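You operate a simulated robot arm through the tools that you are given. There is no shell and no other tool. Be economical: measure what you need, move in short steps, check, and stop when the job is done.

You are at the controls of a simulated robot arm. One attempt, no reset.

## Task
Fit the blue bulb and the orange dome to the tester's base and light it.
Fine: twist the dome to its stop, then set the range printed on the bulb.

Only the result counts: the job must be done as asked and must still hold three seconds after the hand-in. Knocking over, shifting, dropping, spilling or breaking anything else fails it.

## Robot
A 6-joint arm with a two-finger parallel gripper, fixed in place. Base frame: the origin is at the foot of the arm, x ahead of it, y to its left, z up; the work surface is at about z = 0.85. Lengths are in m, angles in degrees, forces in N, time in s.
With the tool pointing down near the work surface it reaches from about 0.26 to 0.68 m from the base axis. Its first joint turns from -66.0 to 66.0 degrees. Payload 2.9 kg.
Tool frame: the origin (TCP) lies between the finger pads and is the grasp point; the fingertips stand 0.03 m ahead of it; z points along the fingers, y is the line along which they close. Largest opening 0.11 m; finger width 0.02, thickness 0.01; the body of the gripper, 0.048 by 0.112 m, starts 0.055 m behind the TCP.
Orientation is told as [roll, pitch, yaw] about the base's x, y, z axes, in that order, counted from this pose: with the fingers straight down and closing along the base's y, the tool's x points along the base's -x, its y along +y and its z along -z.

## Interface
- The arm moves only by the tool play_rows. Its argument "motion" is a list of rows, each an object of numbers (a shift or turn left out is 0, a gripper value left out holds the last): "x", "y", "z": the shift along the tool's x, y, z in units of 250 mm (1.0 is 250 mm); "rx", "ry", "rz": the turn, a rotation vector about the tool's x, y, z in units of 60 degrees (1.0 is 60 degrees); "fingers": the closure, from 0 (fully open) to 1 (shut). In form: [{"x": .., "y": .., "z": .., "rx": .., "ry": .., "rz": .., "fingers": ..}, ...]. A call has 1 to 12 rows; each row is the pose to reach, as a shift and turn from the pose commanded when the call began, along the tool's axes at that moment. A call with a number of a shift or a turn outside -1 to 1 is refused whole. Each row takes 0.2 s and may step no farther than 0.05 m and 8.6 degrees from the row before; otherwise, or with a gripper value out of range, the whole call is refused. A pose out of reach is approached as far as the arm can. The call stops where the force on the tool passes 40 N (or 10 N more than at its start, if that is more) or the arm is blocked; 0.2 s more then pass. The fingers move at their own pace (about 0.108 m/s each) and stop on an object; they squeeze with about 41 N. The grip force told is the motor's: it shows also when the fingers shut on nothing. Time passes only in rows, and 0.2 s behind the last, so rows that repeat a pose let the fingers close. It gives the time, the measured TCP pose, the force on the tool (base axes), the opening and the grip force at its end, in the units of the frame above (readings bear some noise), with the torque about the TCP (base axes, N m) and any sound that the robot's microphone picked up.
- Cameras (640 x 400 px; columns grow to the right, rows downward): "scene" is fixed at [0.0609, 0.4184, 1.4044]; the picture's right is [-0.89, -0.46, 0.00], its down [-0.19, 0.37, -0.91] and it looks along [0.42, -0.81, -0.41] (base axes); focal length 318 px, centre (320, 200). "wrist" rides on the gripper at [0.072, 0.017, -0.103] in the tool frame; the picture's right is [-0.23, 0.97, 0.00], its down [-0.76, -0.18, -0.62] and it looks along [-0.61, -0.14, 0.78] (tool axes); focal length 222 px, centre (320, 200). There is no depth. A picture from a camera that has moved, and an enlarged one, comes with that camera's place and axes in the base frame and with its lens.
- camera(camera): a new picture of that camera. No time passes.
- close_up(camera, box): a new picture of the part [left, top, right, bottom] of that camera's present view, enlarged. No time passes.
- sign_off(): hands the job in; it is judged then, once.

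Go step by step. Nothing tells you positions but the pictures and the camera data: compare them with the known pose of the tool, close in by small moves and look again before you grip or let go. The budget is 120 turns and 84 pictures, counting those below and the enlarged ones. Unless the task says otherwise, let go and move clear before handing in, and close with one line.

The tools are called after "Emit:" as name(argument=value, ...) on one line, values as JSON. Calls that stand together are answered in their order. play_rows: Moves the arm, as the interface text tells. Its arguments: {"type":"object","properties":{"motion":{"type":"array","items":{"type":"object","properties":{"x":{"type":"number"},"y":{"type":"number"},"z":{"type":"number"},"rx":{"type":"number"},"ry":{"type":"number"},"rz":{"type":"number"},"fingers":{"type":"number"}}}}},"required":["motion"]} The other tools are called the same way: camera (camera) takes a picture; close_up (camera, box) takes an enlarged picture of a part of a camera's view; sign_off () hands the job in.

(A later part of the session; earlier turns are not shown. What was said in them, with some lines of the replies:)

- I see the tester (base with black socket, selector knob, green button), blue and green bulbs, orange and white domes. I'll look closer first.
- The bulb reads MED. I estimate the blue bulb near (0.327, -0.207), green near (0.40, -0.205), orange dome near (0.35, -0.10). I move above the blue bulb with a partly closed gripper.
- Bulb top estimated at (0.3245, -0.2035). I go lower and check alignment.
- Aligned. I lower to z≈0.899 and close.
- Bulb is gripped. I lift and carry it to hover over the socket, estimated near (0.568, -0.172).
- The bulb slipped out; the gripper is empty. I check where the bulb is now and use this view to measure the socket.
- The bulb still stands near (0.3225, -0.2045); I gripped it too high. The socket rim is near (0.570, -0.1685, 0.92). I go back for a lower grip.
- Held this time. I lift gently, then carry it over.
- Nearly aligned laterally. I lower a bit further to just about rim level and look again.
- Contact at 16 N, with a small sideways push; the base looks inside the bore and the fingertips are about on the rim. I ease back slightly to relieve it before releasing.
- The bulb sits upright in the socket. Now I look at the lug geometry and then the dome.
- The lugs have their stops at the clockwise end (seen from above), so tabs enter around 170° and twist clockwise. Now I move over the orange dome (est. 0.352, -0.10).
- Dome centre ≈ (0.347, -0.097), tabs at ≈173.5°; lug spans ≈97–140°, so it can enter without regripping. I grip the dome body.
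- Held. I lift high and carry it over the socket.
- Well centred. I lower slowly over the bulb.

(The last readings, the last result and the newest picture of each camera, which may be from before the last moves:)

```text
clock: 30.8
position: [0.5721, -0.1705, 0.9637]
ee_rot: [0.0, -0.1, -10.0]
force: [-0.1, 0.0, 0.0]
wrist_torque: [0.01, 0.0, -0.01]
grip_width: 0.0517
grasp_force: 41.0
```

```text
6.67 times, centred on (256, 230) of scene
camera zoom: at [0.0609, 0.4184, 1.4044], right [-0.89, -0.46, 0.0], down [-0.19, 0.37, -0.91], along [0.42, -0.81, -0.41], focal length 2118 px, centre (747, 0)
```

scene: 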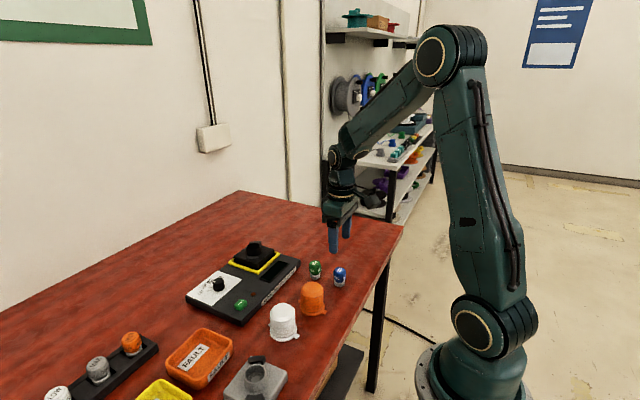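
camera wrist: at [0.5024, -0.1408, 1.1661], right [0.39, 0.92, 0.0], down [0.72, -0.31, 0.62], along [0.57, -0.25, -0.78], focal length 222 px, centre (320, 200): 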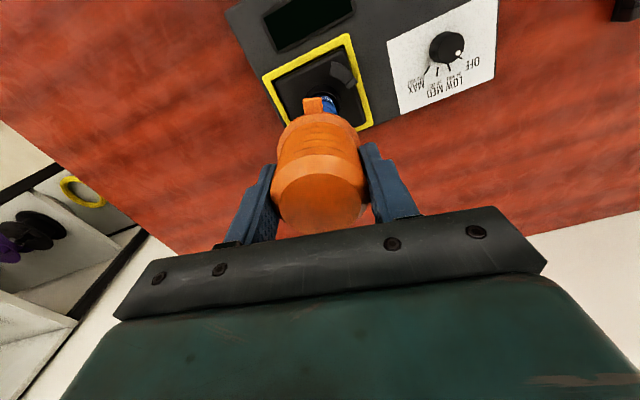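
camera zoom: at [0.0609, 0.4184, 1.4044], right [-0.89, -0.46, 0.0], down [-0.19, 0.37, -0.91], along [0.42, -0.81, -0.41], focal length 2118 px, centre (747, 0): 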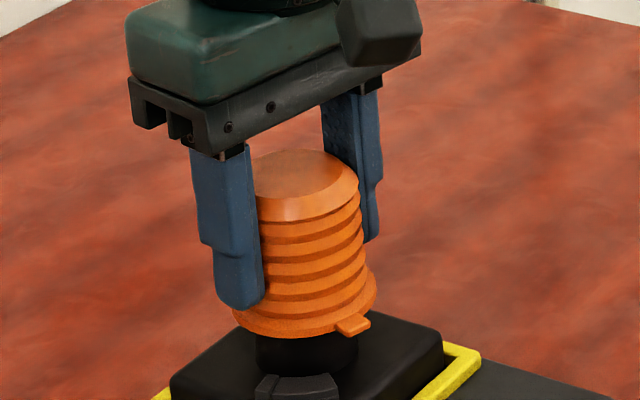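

Emit:
play_rows(motion=[{"z": 0.02}, {"z": 0.04}, {"z": 0.06}, {"z": 0.06}])

Emit:
close_up(camera="wrist", box=[220, 40, 412, 160])

Emit:
close_up(camera="scene", box=[224, 220, 288, 260])

```text
clock: 31.8
position: [0.5727, -0.1692, 0.9508]
ee_rot: [-0.1, 0.0, -10.0]
force: [0.2, 0.2, -0.6]
wrist_torque: [0.01, 0.02, 0.01]
grip_width: 0.0516
grasp_force: 41.0
```

```text
3.33 times, centred on (316, 100) of wrist
camera zoom: at [0.5046, -0.1398, 1.0537], right [0.39, 0.92, 0.0], down [0.72, -0.31, 0.62], along [0.57, -0.24, -0.78], focal length 740 px, centre (333, 533)
```

zoom: 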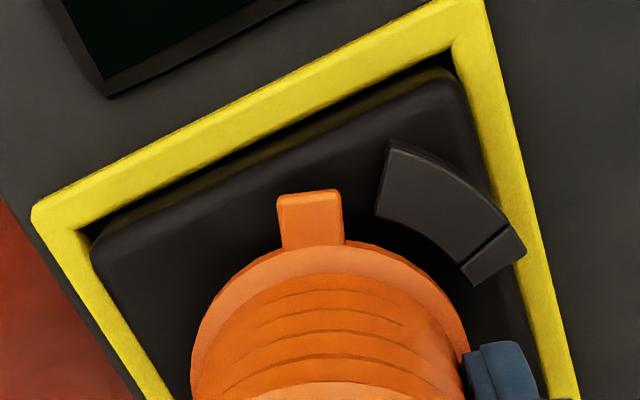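

```text
10.00 times, centred on (256, 240) of scene
camera zoom: at [0.0609, 0.4184, 1.4044], right [-0.89, -0.46, 0.0], down [-0.19, 0.37, -0.91], along [0.42, -0.81, -0.41], focal length 3178 px, centre (960, -200)
```

zoom: 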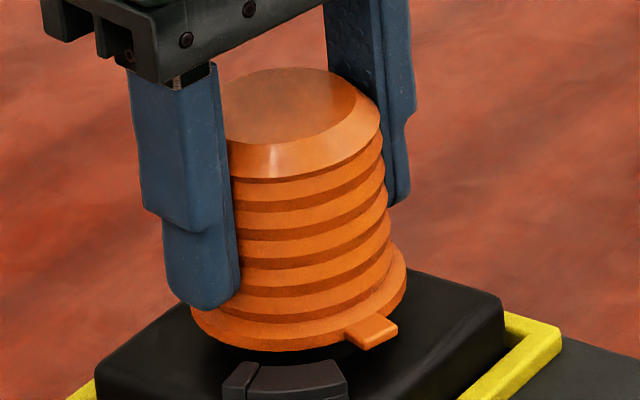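

Emit:
play_rows(motion=[{"z": 0.016}, {"z": 0.032}, {"z": 0.044}, {"z": 0.044}])

Emit:
close_up(camera="wrist", box=[220, 40, 412, 160])

Emit:
close_up(camera="scene", box=[224, 220, 288, 260])

```text
clock: 32.8
position: [0.5726, -0.1688, 0.9398]
ee_rot: [0.0, -0.1, -10.0]
force: [-3.2, 1.0, 9.2]
wrist_torque: [0.3, 0.07, 0.12]
grip_width: 0.0516
grasp_force: 41.1
```

```text
3.33 times, centred on (316, 100) of wrist
camera zoom: at [0.5044, -0.1394, 1.043], right [0.39, 0.92, 0.0], down [0.72, -0.31, 0.62], along [0.57, -0.24, -0.78], focal length 740 px, centre (333, 533)
```

zoom: 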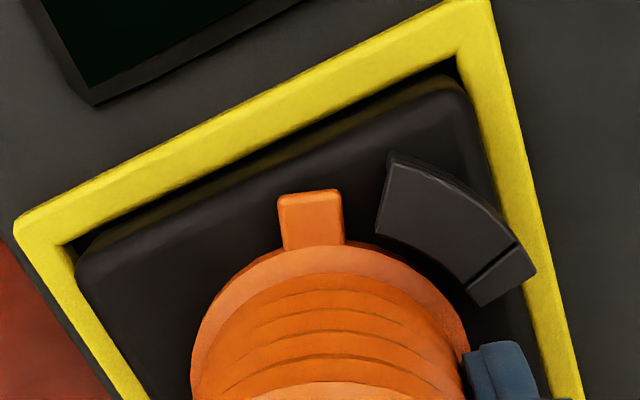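

```text
10.00 times, centred on (256, 240) of scene
camera zoom: at [0.0607, 0.4185, 1.4044], right [-0.89, -0.46, 0.0], down [-0.19, 0.37, -0.91], along [0.42, -0.81, -0.41], focal length 3178 px, centre (960, -200)
```

zoom: 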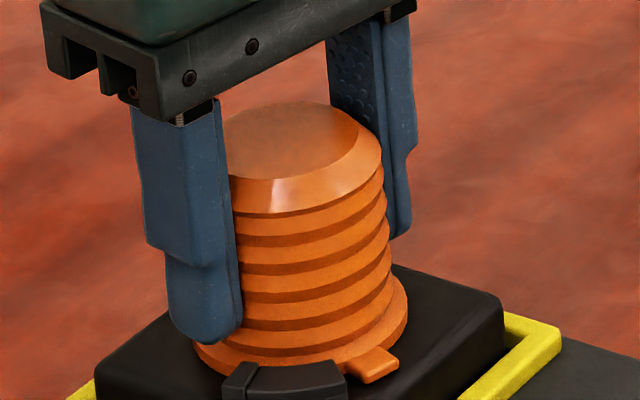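

Emit:
close_up(camera="scene", box=[240, 245, 272, 265])

```text
16.00 times, centred on (256, 255) of scene
camera zoom: at [0.0607, 0.4185, 1.4044], right [-0.89, -0.46, 0.0], down [-0.19, 0.37, -0.91], along [0.42, -0.81, -0.41], focal length 5084 px, centre (1344, -680)
```

zoom: 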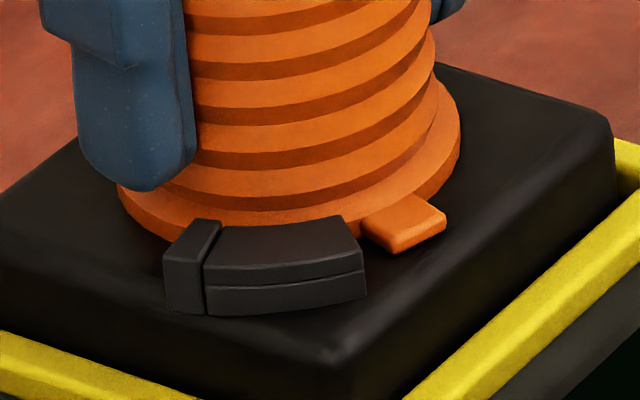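

The dome is seated on the block with the tabs beside the lugs. I twist clockwise in steps.

Emit:
play_rows(motion=[{"rz": 0.08}, {"rz": 0.16}, {"rz": 0.24}, {"rz": 0.32}, {"rz": 0.4}, {"rz": 0.4}])

Emit:
close_up(camera="scene", box=[232, 235, 280, 265])

```text
clock: 34.2
position: [0.5737, -0.1692, 0.9393]
ee_rot: [0.2, -0.2, -34.1]
force: [1.9, 3.9, 17.3]
wrist_torque: [0.03, -0.1, 0.05]
grip_width: 0.0516
grasp_force: 41.1
```

```text
13.33 times, centred on (256, 250) of scene
camera zoom: at [0.0607, 0.4186, 1.4044], right [-0.89, -0.46, 0.0], down [-0.19, 0.37, -0.91], along [0.42, -0.81, -0.41], focal length 4237 px, centre (1173, -467)
```

zoom: 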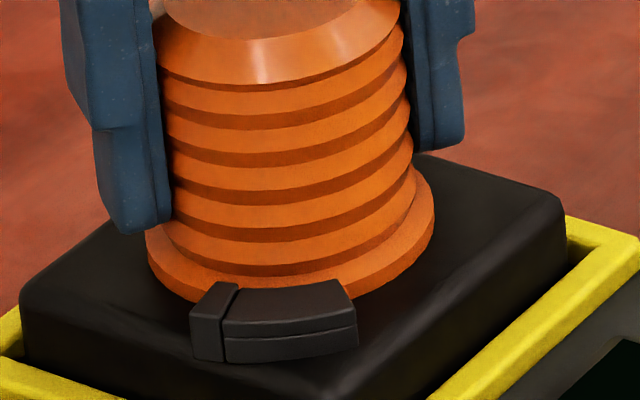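

The tab is under the lug arm. I continue to the stop.

Emit:
play_rows(motion=[{"rz": 0.06}, {"rz": 0.12}, {"rz": 0.18}, {"rz": 0.24}, {"rz": 0.3}, {"rz": 0.36}, {"rz": 0.36}])

Emit:
close_up(camera="scene", box=[232, 225, 280, 265])

```text
clock: 35.8
position: [0.5717, -0.1695, 0.9378]
ee_rot: [0.0, 0.0, -55.7]
force: [2.6, -5.8, 16.4]
wrist_torque: [0.08, -0.22, 0.88]
grip_width: 0.052
grasp_force: 41.1
```

```text
10.00 times, centred on (256, 245) of scene
camera zoom: at [0.0607, 0.4183, 1.4044], right [-0.89, -0.46, 0.0], down [-0.19, 0.37, -0.91], along [0.42, -0.81, -0.41], focal length 3178 px, centre (960, -250)
```

zoom: 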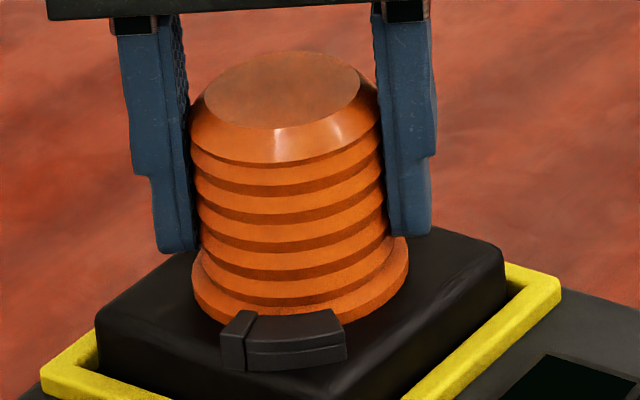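

Torque is rising: near the stop (expected about -58°). A few more degrees to make sure.

Emit:
play_rows(motion=[{"rz": 0.04}, {"rz": 0.08}, {"rz": 0.08}])

```text
clock: 36.6
position: [0.5717, -0.1688, 0.9377]
ee_rot: [0.0, 0.1, -60.5]
force: [1.6, -2.6, 10.2]
wrist_torque: [0.17, -0.04, 0.58]
grip_width: 0.052
grasp_force: 41.7
```

Emit:
play_rows(motion=[{"rz": 0.06}, {"rz": 0.12}, {"rz": 0.12}])

Emit:
camera(camera="wrist")

```text
clock: 37.4
position: [0.5728, -0.1675, 0.9376]
ee_rot: [-0.2, 0.0, -67.5]
force: [2.2, 4.7, 3.4]
wrist_torque: [0.15, -0.03, 0.59]
grip_width: 0.052
grasp_force: 40.4
```

```text
30 pictures are left
camera wrist: at [0.5605, -0.0937, 1.0418], right [0.99, 0.16, 0.0], down [0.13, -0.77, 0.62], along [0.1, -0.61, -0.78], focal length 222 px, centre (320, 200)
```

wrist: 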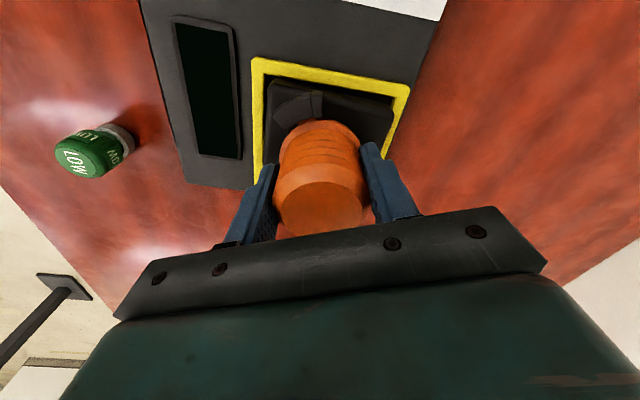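

Emit:
close_up(camera="wrist", box=[256, 75, 384, 155])

```text
5.00 times, centred on (320, 115) of wrist
camera zoom: at [0.5605, -0.0937, 1.0418], right [0.99, 0.16, 0.0], down [0.13, -0.77, 0.62], along [0.1, -0.61, -0.78], focal length 1111 px, centre (320, 625)
```

zoom: 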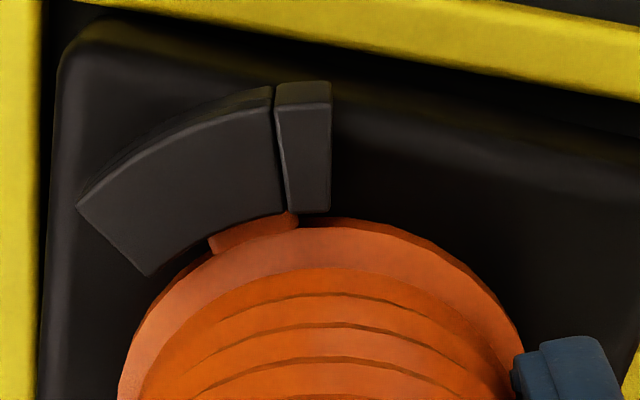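

The tab is clearly against the stop. I release and lift straight up.

Emit:
play_rows(motion=[{"z": 0.0, "fingers": 0.27}, {"z": 0.0}, {"z": 0.0}, {"z": -0.1}, {"z": -0.25}, {"z": -0.42}, {"z": -0.55}, {"z": -0.55}])

Emit:
camera(camera="wrist")

Emit:
close_up(camera="scene", box=[180, 220, 308, 330])

```text
clock: 39.2
position: [0.5729, -0.1692, 1.0779]
ee_rot: [0.0, 0.0, -67.6]
force: [-0.3, -1.3, 0.7]
wrist_torque: [0.03, 0.03, 0.02]
grip_width: 0.0802
grasp_force: 0.0
```

```text
28 pictures are left
camera wrist: at [0.5614, -0.0954, 1.1809], right [0.99, 0.16, 0.0], down [0.13, -0.77, 0.62], along [0.1, -0.62, -0.78], focal length 222 px, centre (320, 200)
```

wrist: 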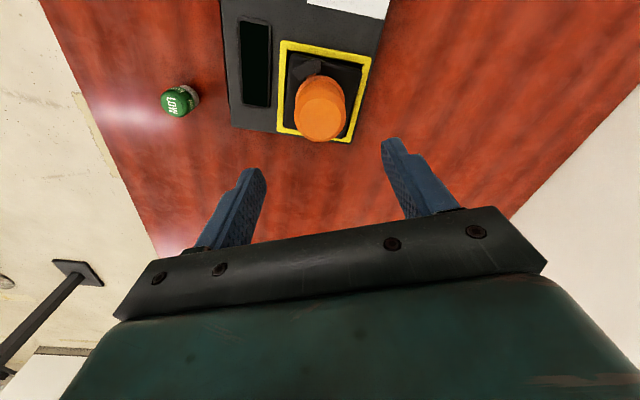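

```text
3.64 times, centred on (244, 275) of scene
camera zoom: at [0.0609, 0.4184, 1.4044], right [-0.89, -0.46, 0.0], down [-0.19, 0.37, -0.91], along [0.42, -0.81, -0.41], focal length 1156 px, centre (596, -73)
```

zoom: 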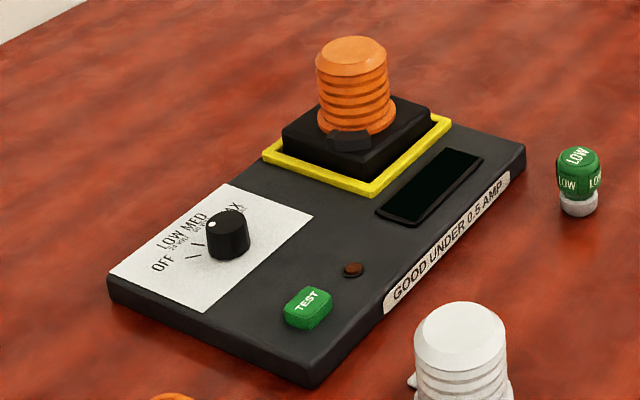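

The dome is locked. The knob points to OFF; knob ≈ (0.574, -0.027), ticks 30° apart, so MED is 60° clockwise. I move over the knob while unwinding the wrist.

Emit:
play_rows(motion=[{"x": 0.07, "y": 0.03, "rz": -0.13}, {"x": 0.17, "y": 0.07, "rz": -0.26}, {"x": 0.27, "y": 0.115, "rz": -0.39}, {"x": 0.37, "y": 0.16, "rz": -0.52}, {"x": 0.46, "y": 0.197, "rz": -0.65}, {"x": 0.522, "y": 0.224, "rz": -0.78}, {"x": 0.522, "y": 0.224, "rz": -0.78}])

Emit:
play_rows(motion=[{"rz": -0.13, "z": 0.08}, {"rz": -0.26, "z": 0.16}, {"rz": -0.39, "z": 0.24}, {"rz": -0.513, "z": 0.31}, {"rz": -0.513, "z": 0.31, "fingers": 0.5}, {"rz": -0.513, "z": 0.31}])

Emit:
camera(camera="wrist")

```text
clock: 40.8
position: [0.5736, -0.0272, 1.0767]
ee_rot: [-0.1, 0.0, -20.7]
force: [-0.6, 0.1, 0.0]
wrist_torque: [0.0, -0.01, -0.01]
grip_width: 0.0806
grasp_force: 0.1
```

```text
clock: 42.2
position: [0.575, -0.0274, 0.9992]
ee_rot: [0.1, -0.1, 10.1]
force: [0.1, -0.3, -0.2]
wrist_torque: [0.0, 0.05, -0.02]
grip_width: 0.055
grasp_force: 0.0
```

```text
26 pictures are left
camera wrist: at [0.5011, -0.023, 1.103], right [0.05, 1.0, 0.0], down [0.78, -0.04, 0.62], along [0.62, -0.03, -0.78], focal length 222 px, centre (320, 200)
```

wrist: 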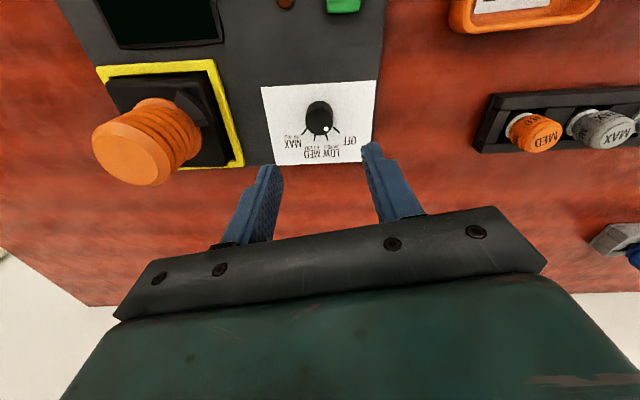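

Emit:
close_up(camera="wrist", box=[256, 75, 384, 155])

Emit:
close_up(camera="scene", box=[200, 265, 264, 325])

```text
5.00 times, centred on (320, 115) of wrist
camera zoom: at [0.5011, -0.023, 1.103], right [0.05, 1.0, 0.0], down [0.78, -0.04, 0.62], along [0.62, -0.03, -0.78], focal length 1111 px, centre (320, 625)
```

zoom: 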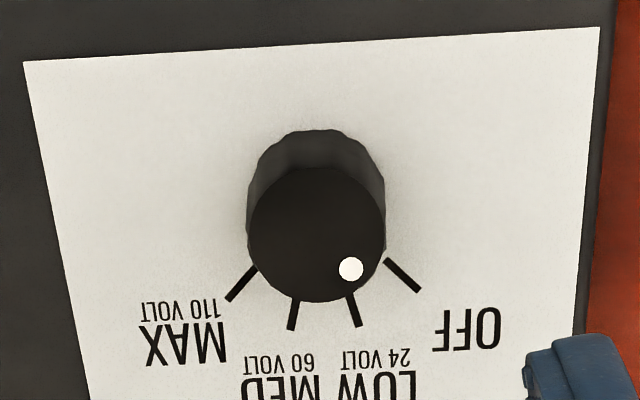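

```text
6.67 times, centred on (232, 295) of scene
camera zoom: at [0.0609, 0.4184, 1.4044], right [-0.89, -0.46, 0.0], down [-0.19, 0.37, -0.91], along [0.42, -0.81, -0.41], focal length 2118 px, centre (907, -433)
```

zoom: 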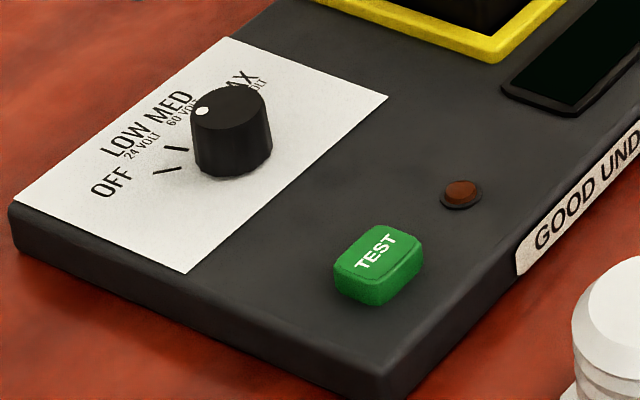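

Knob centre ≈ (0.571, -0.0275), top z ≈ 0.90. I lower and grip it.

Emit:
play_rows(motion=[{"x": 0.016, "y": 0.003, "z": 0.12}, {"x": 0.016, "y": 0.003, "z": 0.24}, {"x": 0.016, "y": 0.003, "z": 0.31}, {"x": 0.016, "y": 0.003, "z": 0.34}, {"x": 0.016, "y": 0.003, "z": 0.34}, {"x": 0.016, "y": 0.003, "z": 0.34, "fingers": 1.0}, {"x": 0.016, "y": 0.003, "z": 0.34}, {"x": 0.016, "y": 0.003, "z": 0.34}])

Emit:
close_up(camera="wrist", box=[240, 120, 400, 220])

Emit:
close_up(camera="scene", box=[190, 245, 270, 305])

```text
clock: 44.0
position: [0.5703, -0.0289, 0.9142]
ee_rot: [0.1, 0.0, 9.9]
force: [1.9, -10.2, -5.8]
wrist_torque: [-0.37, -0.32, -0.09]
grip_width: 0.0265
grasp_force: 44.9
```

```text
4.00 times, centred on (320, 170) of wrist
camera zoom: at [0.4973, -0.0233, 1.0172], right [0.06, 1.0, 0.0], down [0.78, -0.04, 0.62], along [0.62, -0.04, -0.78], focal length 888 px, centre (320, 320)
```

zoom: 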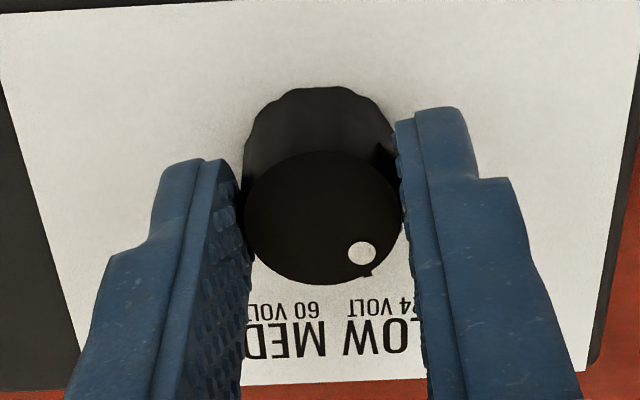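

```text
6.67 times, centred on (230, 275) of scene
camera zoom: at [0.0611, 0.4181, 1.4045], right [-0.89, -0.46, 0.0], down [-0.19, 0.37, -0.91], along [0.42, -0.81, -0.41], focal length 2118 px, centre (920, -300)
```

zoom: 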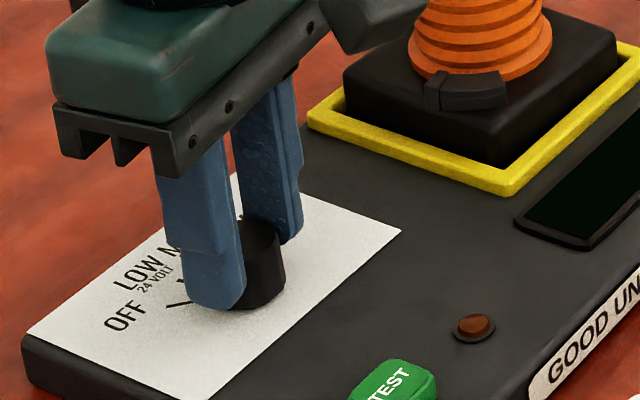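

Gripped, with a 10 N side load toward -y; I shift 1 mm to relieve it.

Emit:
play_rows(motion=[{"y": -0.004}, {"y": -0.004}])

```text
clock: 44.6
position: [0.5708, -0.0277, 0.9137]
ee_rot: [0.0, 0.0, 9.9]
force: [4.7, -10.6, -5.1]
wrist_torque: [-0.33, -0.25, -0.19]
grip_width: 0.0265
grasp_force: 44.8
```

Emit:
play_rows(motion=[{"rz": 0.1}, {"rz": 0.2}, {"rz": 0.3}, {"rz": 0.3}])

Emit:
close_up(camera="wrist", box=[240, 120, 400, 220])

```text
clock: 45.6
position: [0.5709, -0.0275, 0.9138]
ee_rot: [0.0, -0.2, -8.0]
force: [7.8, -8.6, -4.1]
wrist_torque: [-0.19, 0.13, -0.02]
grip_width: 0.0266
grasp_force: 45.1
```

```text
4.00 times, centred on (320, 170) of wrist
camera zoom: at [0.5021, -0.0003, 1.0171], right [0.36, 0.93, 0.0], down [0.73, -0.28, 0.62], along [0.58, -0.23, -0.78], focal length 888 px, centre (320, 320)
```

zoom: 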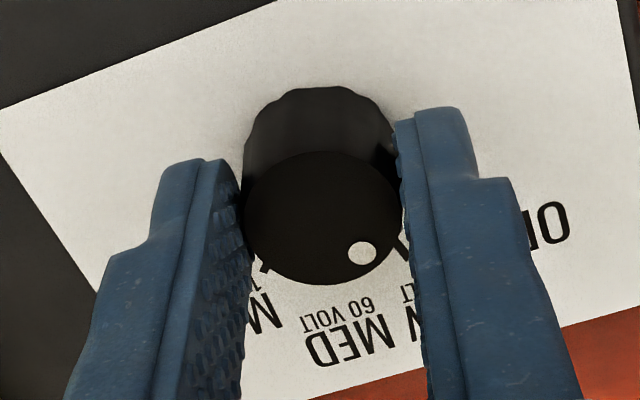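

The knob turns with the gripper (18° so far). I turn the remaining 42°.

Emit:
play_rows(motion=[{"rz": 0.1}, {"rz": 0.2}, {"rz": 0.3}, {"rz": 0.4}, {"rz": 0.5}, {"rz": 0.6}, {"rz": 0.7}, {"rz": 0.7}])

Emit:
close_up(camera="wrist", box=[240, 120, 400, 220])

```text
clock: 47.4
position: [0.5721, -0.0258, 0.9132]
ee_rot: [0.1, 0.0, -50.0]
force: [15.3, 8.8, -6.1]
wrist_torque: [0.51, -0.29, 0.05]
grip_width: 0.0265
grasp_force: 44.9
```

```text
4.00 times, centred on (320, 170) of wrist
camera zoom: at [0.5383, 0.0401, 1.0172], right [0.89, 0.45, 0.0], down [0.35, -0.7, 0.62], along [0.28, -0.56, -0.78], focal length 888 px, centre (320, 320)
```

zoom: 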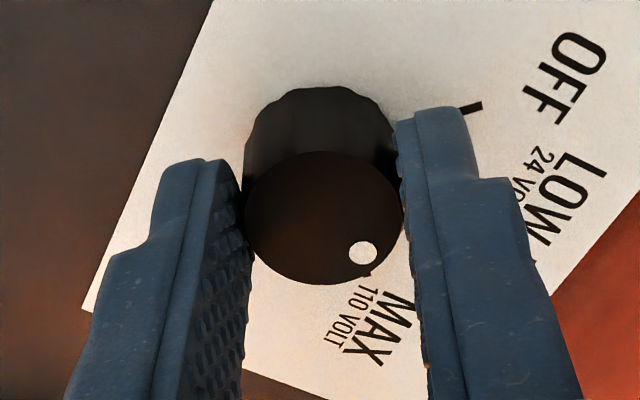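

By rotation the pointer should now be at MED. I release, lift and verify.

Emit:
play_rows(motion=[{"z": 0.0, "fingers": 0.5}, {"z": 0.0}, {"z": -0.1}, {"z": -0.25}, {"z": -0.4}, {"z": -0.4}])

Emit:
camera(camera="wrist")

Emit:
close_up(camera="scene", box=[180, 225, 308, 325])

```text
clock: 48.8
position: [0.5718, -0.0277, 1.0134]
ee_rot: [0.0, -0.1, -49.9]
force: [-0.5, -0.2, -0.7]
wrist_torque: [0.02, 0.0, 0.0]
grip_width: 0.0551
grasp_force: 0.1
```

```text
19 pictures are left
camera wrist: at [0.5374, 0.0387, 1.1171], right [0.89, 0.45, 0.0], down [0.35, -0.7, 0.62], along [0.28, -0.56, -0.78], focal length 222 px, centre (320, 200)
```

wrist: 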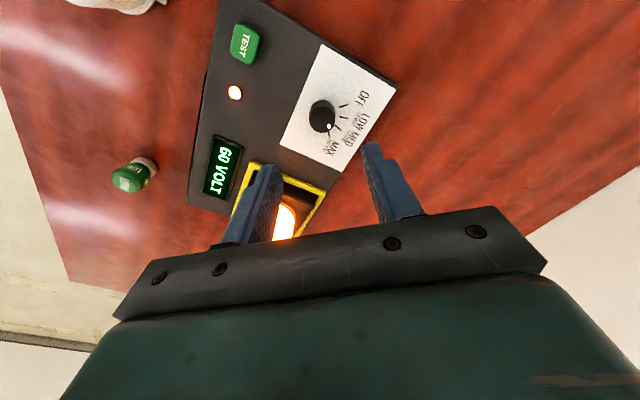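

```text
4.00 times, centred on (244, 275) of scene
camera zoom: at [0.0609, 0.4184, 1.4044], right [-0.89, -0.46, 0.0], down [-0.19, 0.37, -0.91], along [0.42, -0.81, -0.41], focal length 1271 px, centre (624, -100)
```

zoom: 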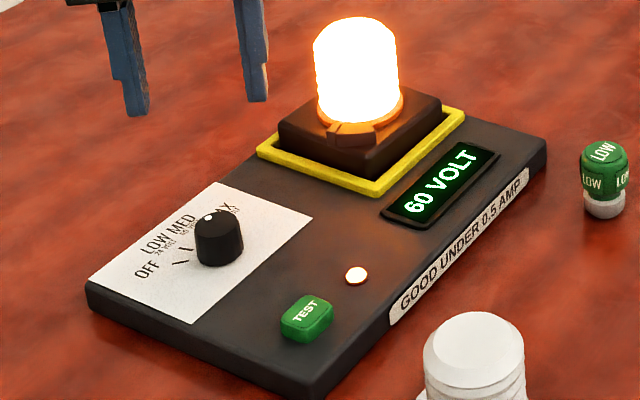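

The dome glows, and the display reads 60 VOLT, which is MED. I back off a little and check once that it holds.

Emit:
play_rows(motion=[{"z": -0.15}, {"z": -0.3}, {"z": -0.3}, {"z": -0.3}, {"z": -0.3}, {"z": -0.3}])

Emit:
camera(camera="scene")

```text
clock: 50.2
position: [0.57, -0.0287, 1.086]
ee_rot: [0.1, 0.0, -50.0]
force: [0.4, 0.1, 0.3]
wrist_torque: [-0.01, 0.0, -0.02]
grip_width: 0.0549
grasp_force: 0.1
```

```text
17 pictures are left
```

scene: 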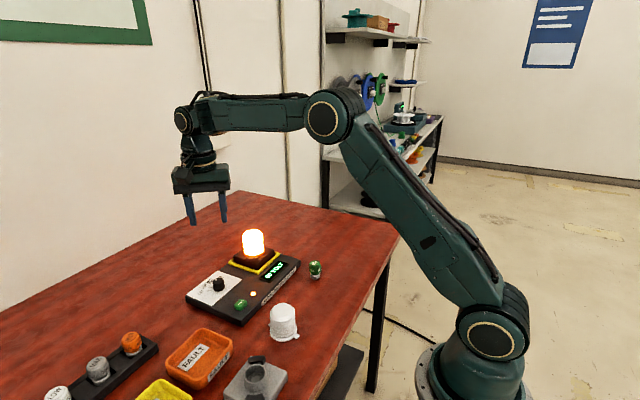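

The light is steady, nothing else has moved, and the arm is clear, so I hand in now.

Emit:
sign_off()

```text
The job is handed in.
```

The blue MED bulb and the orange dome are fitted, with the dome twisted to its stop. The range is set to MED (60 VOLT), and the tester was lit when I handed in.
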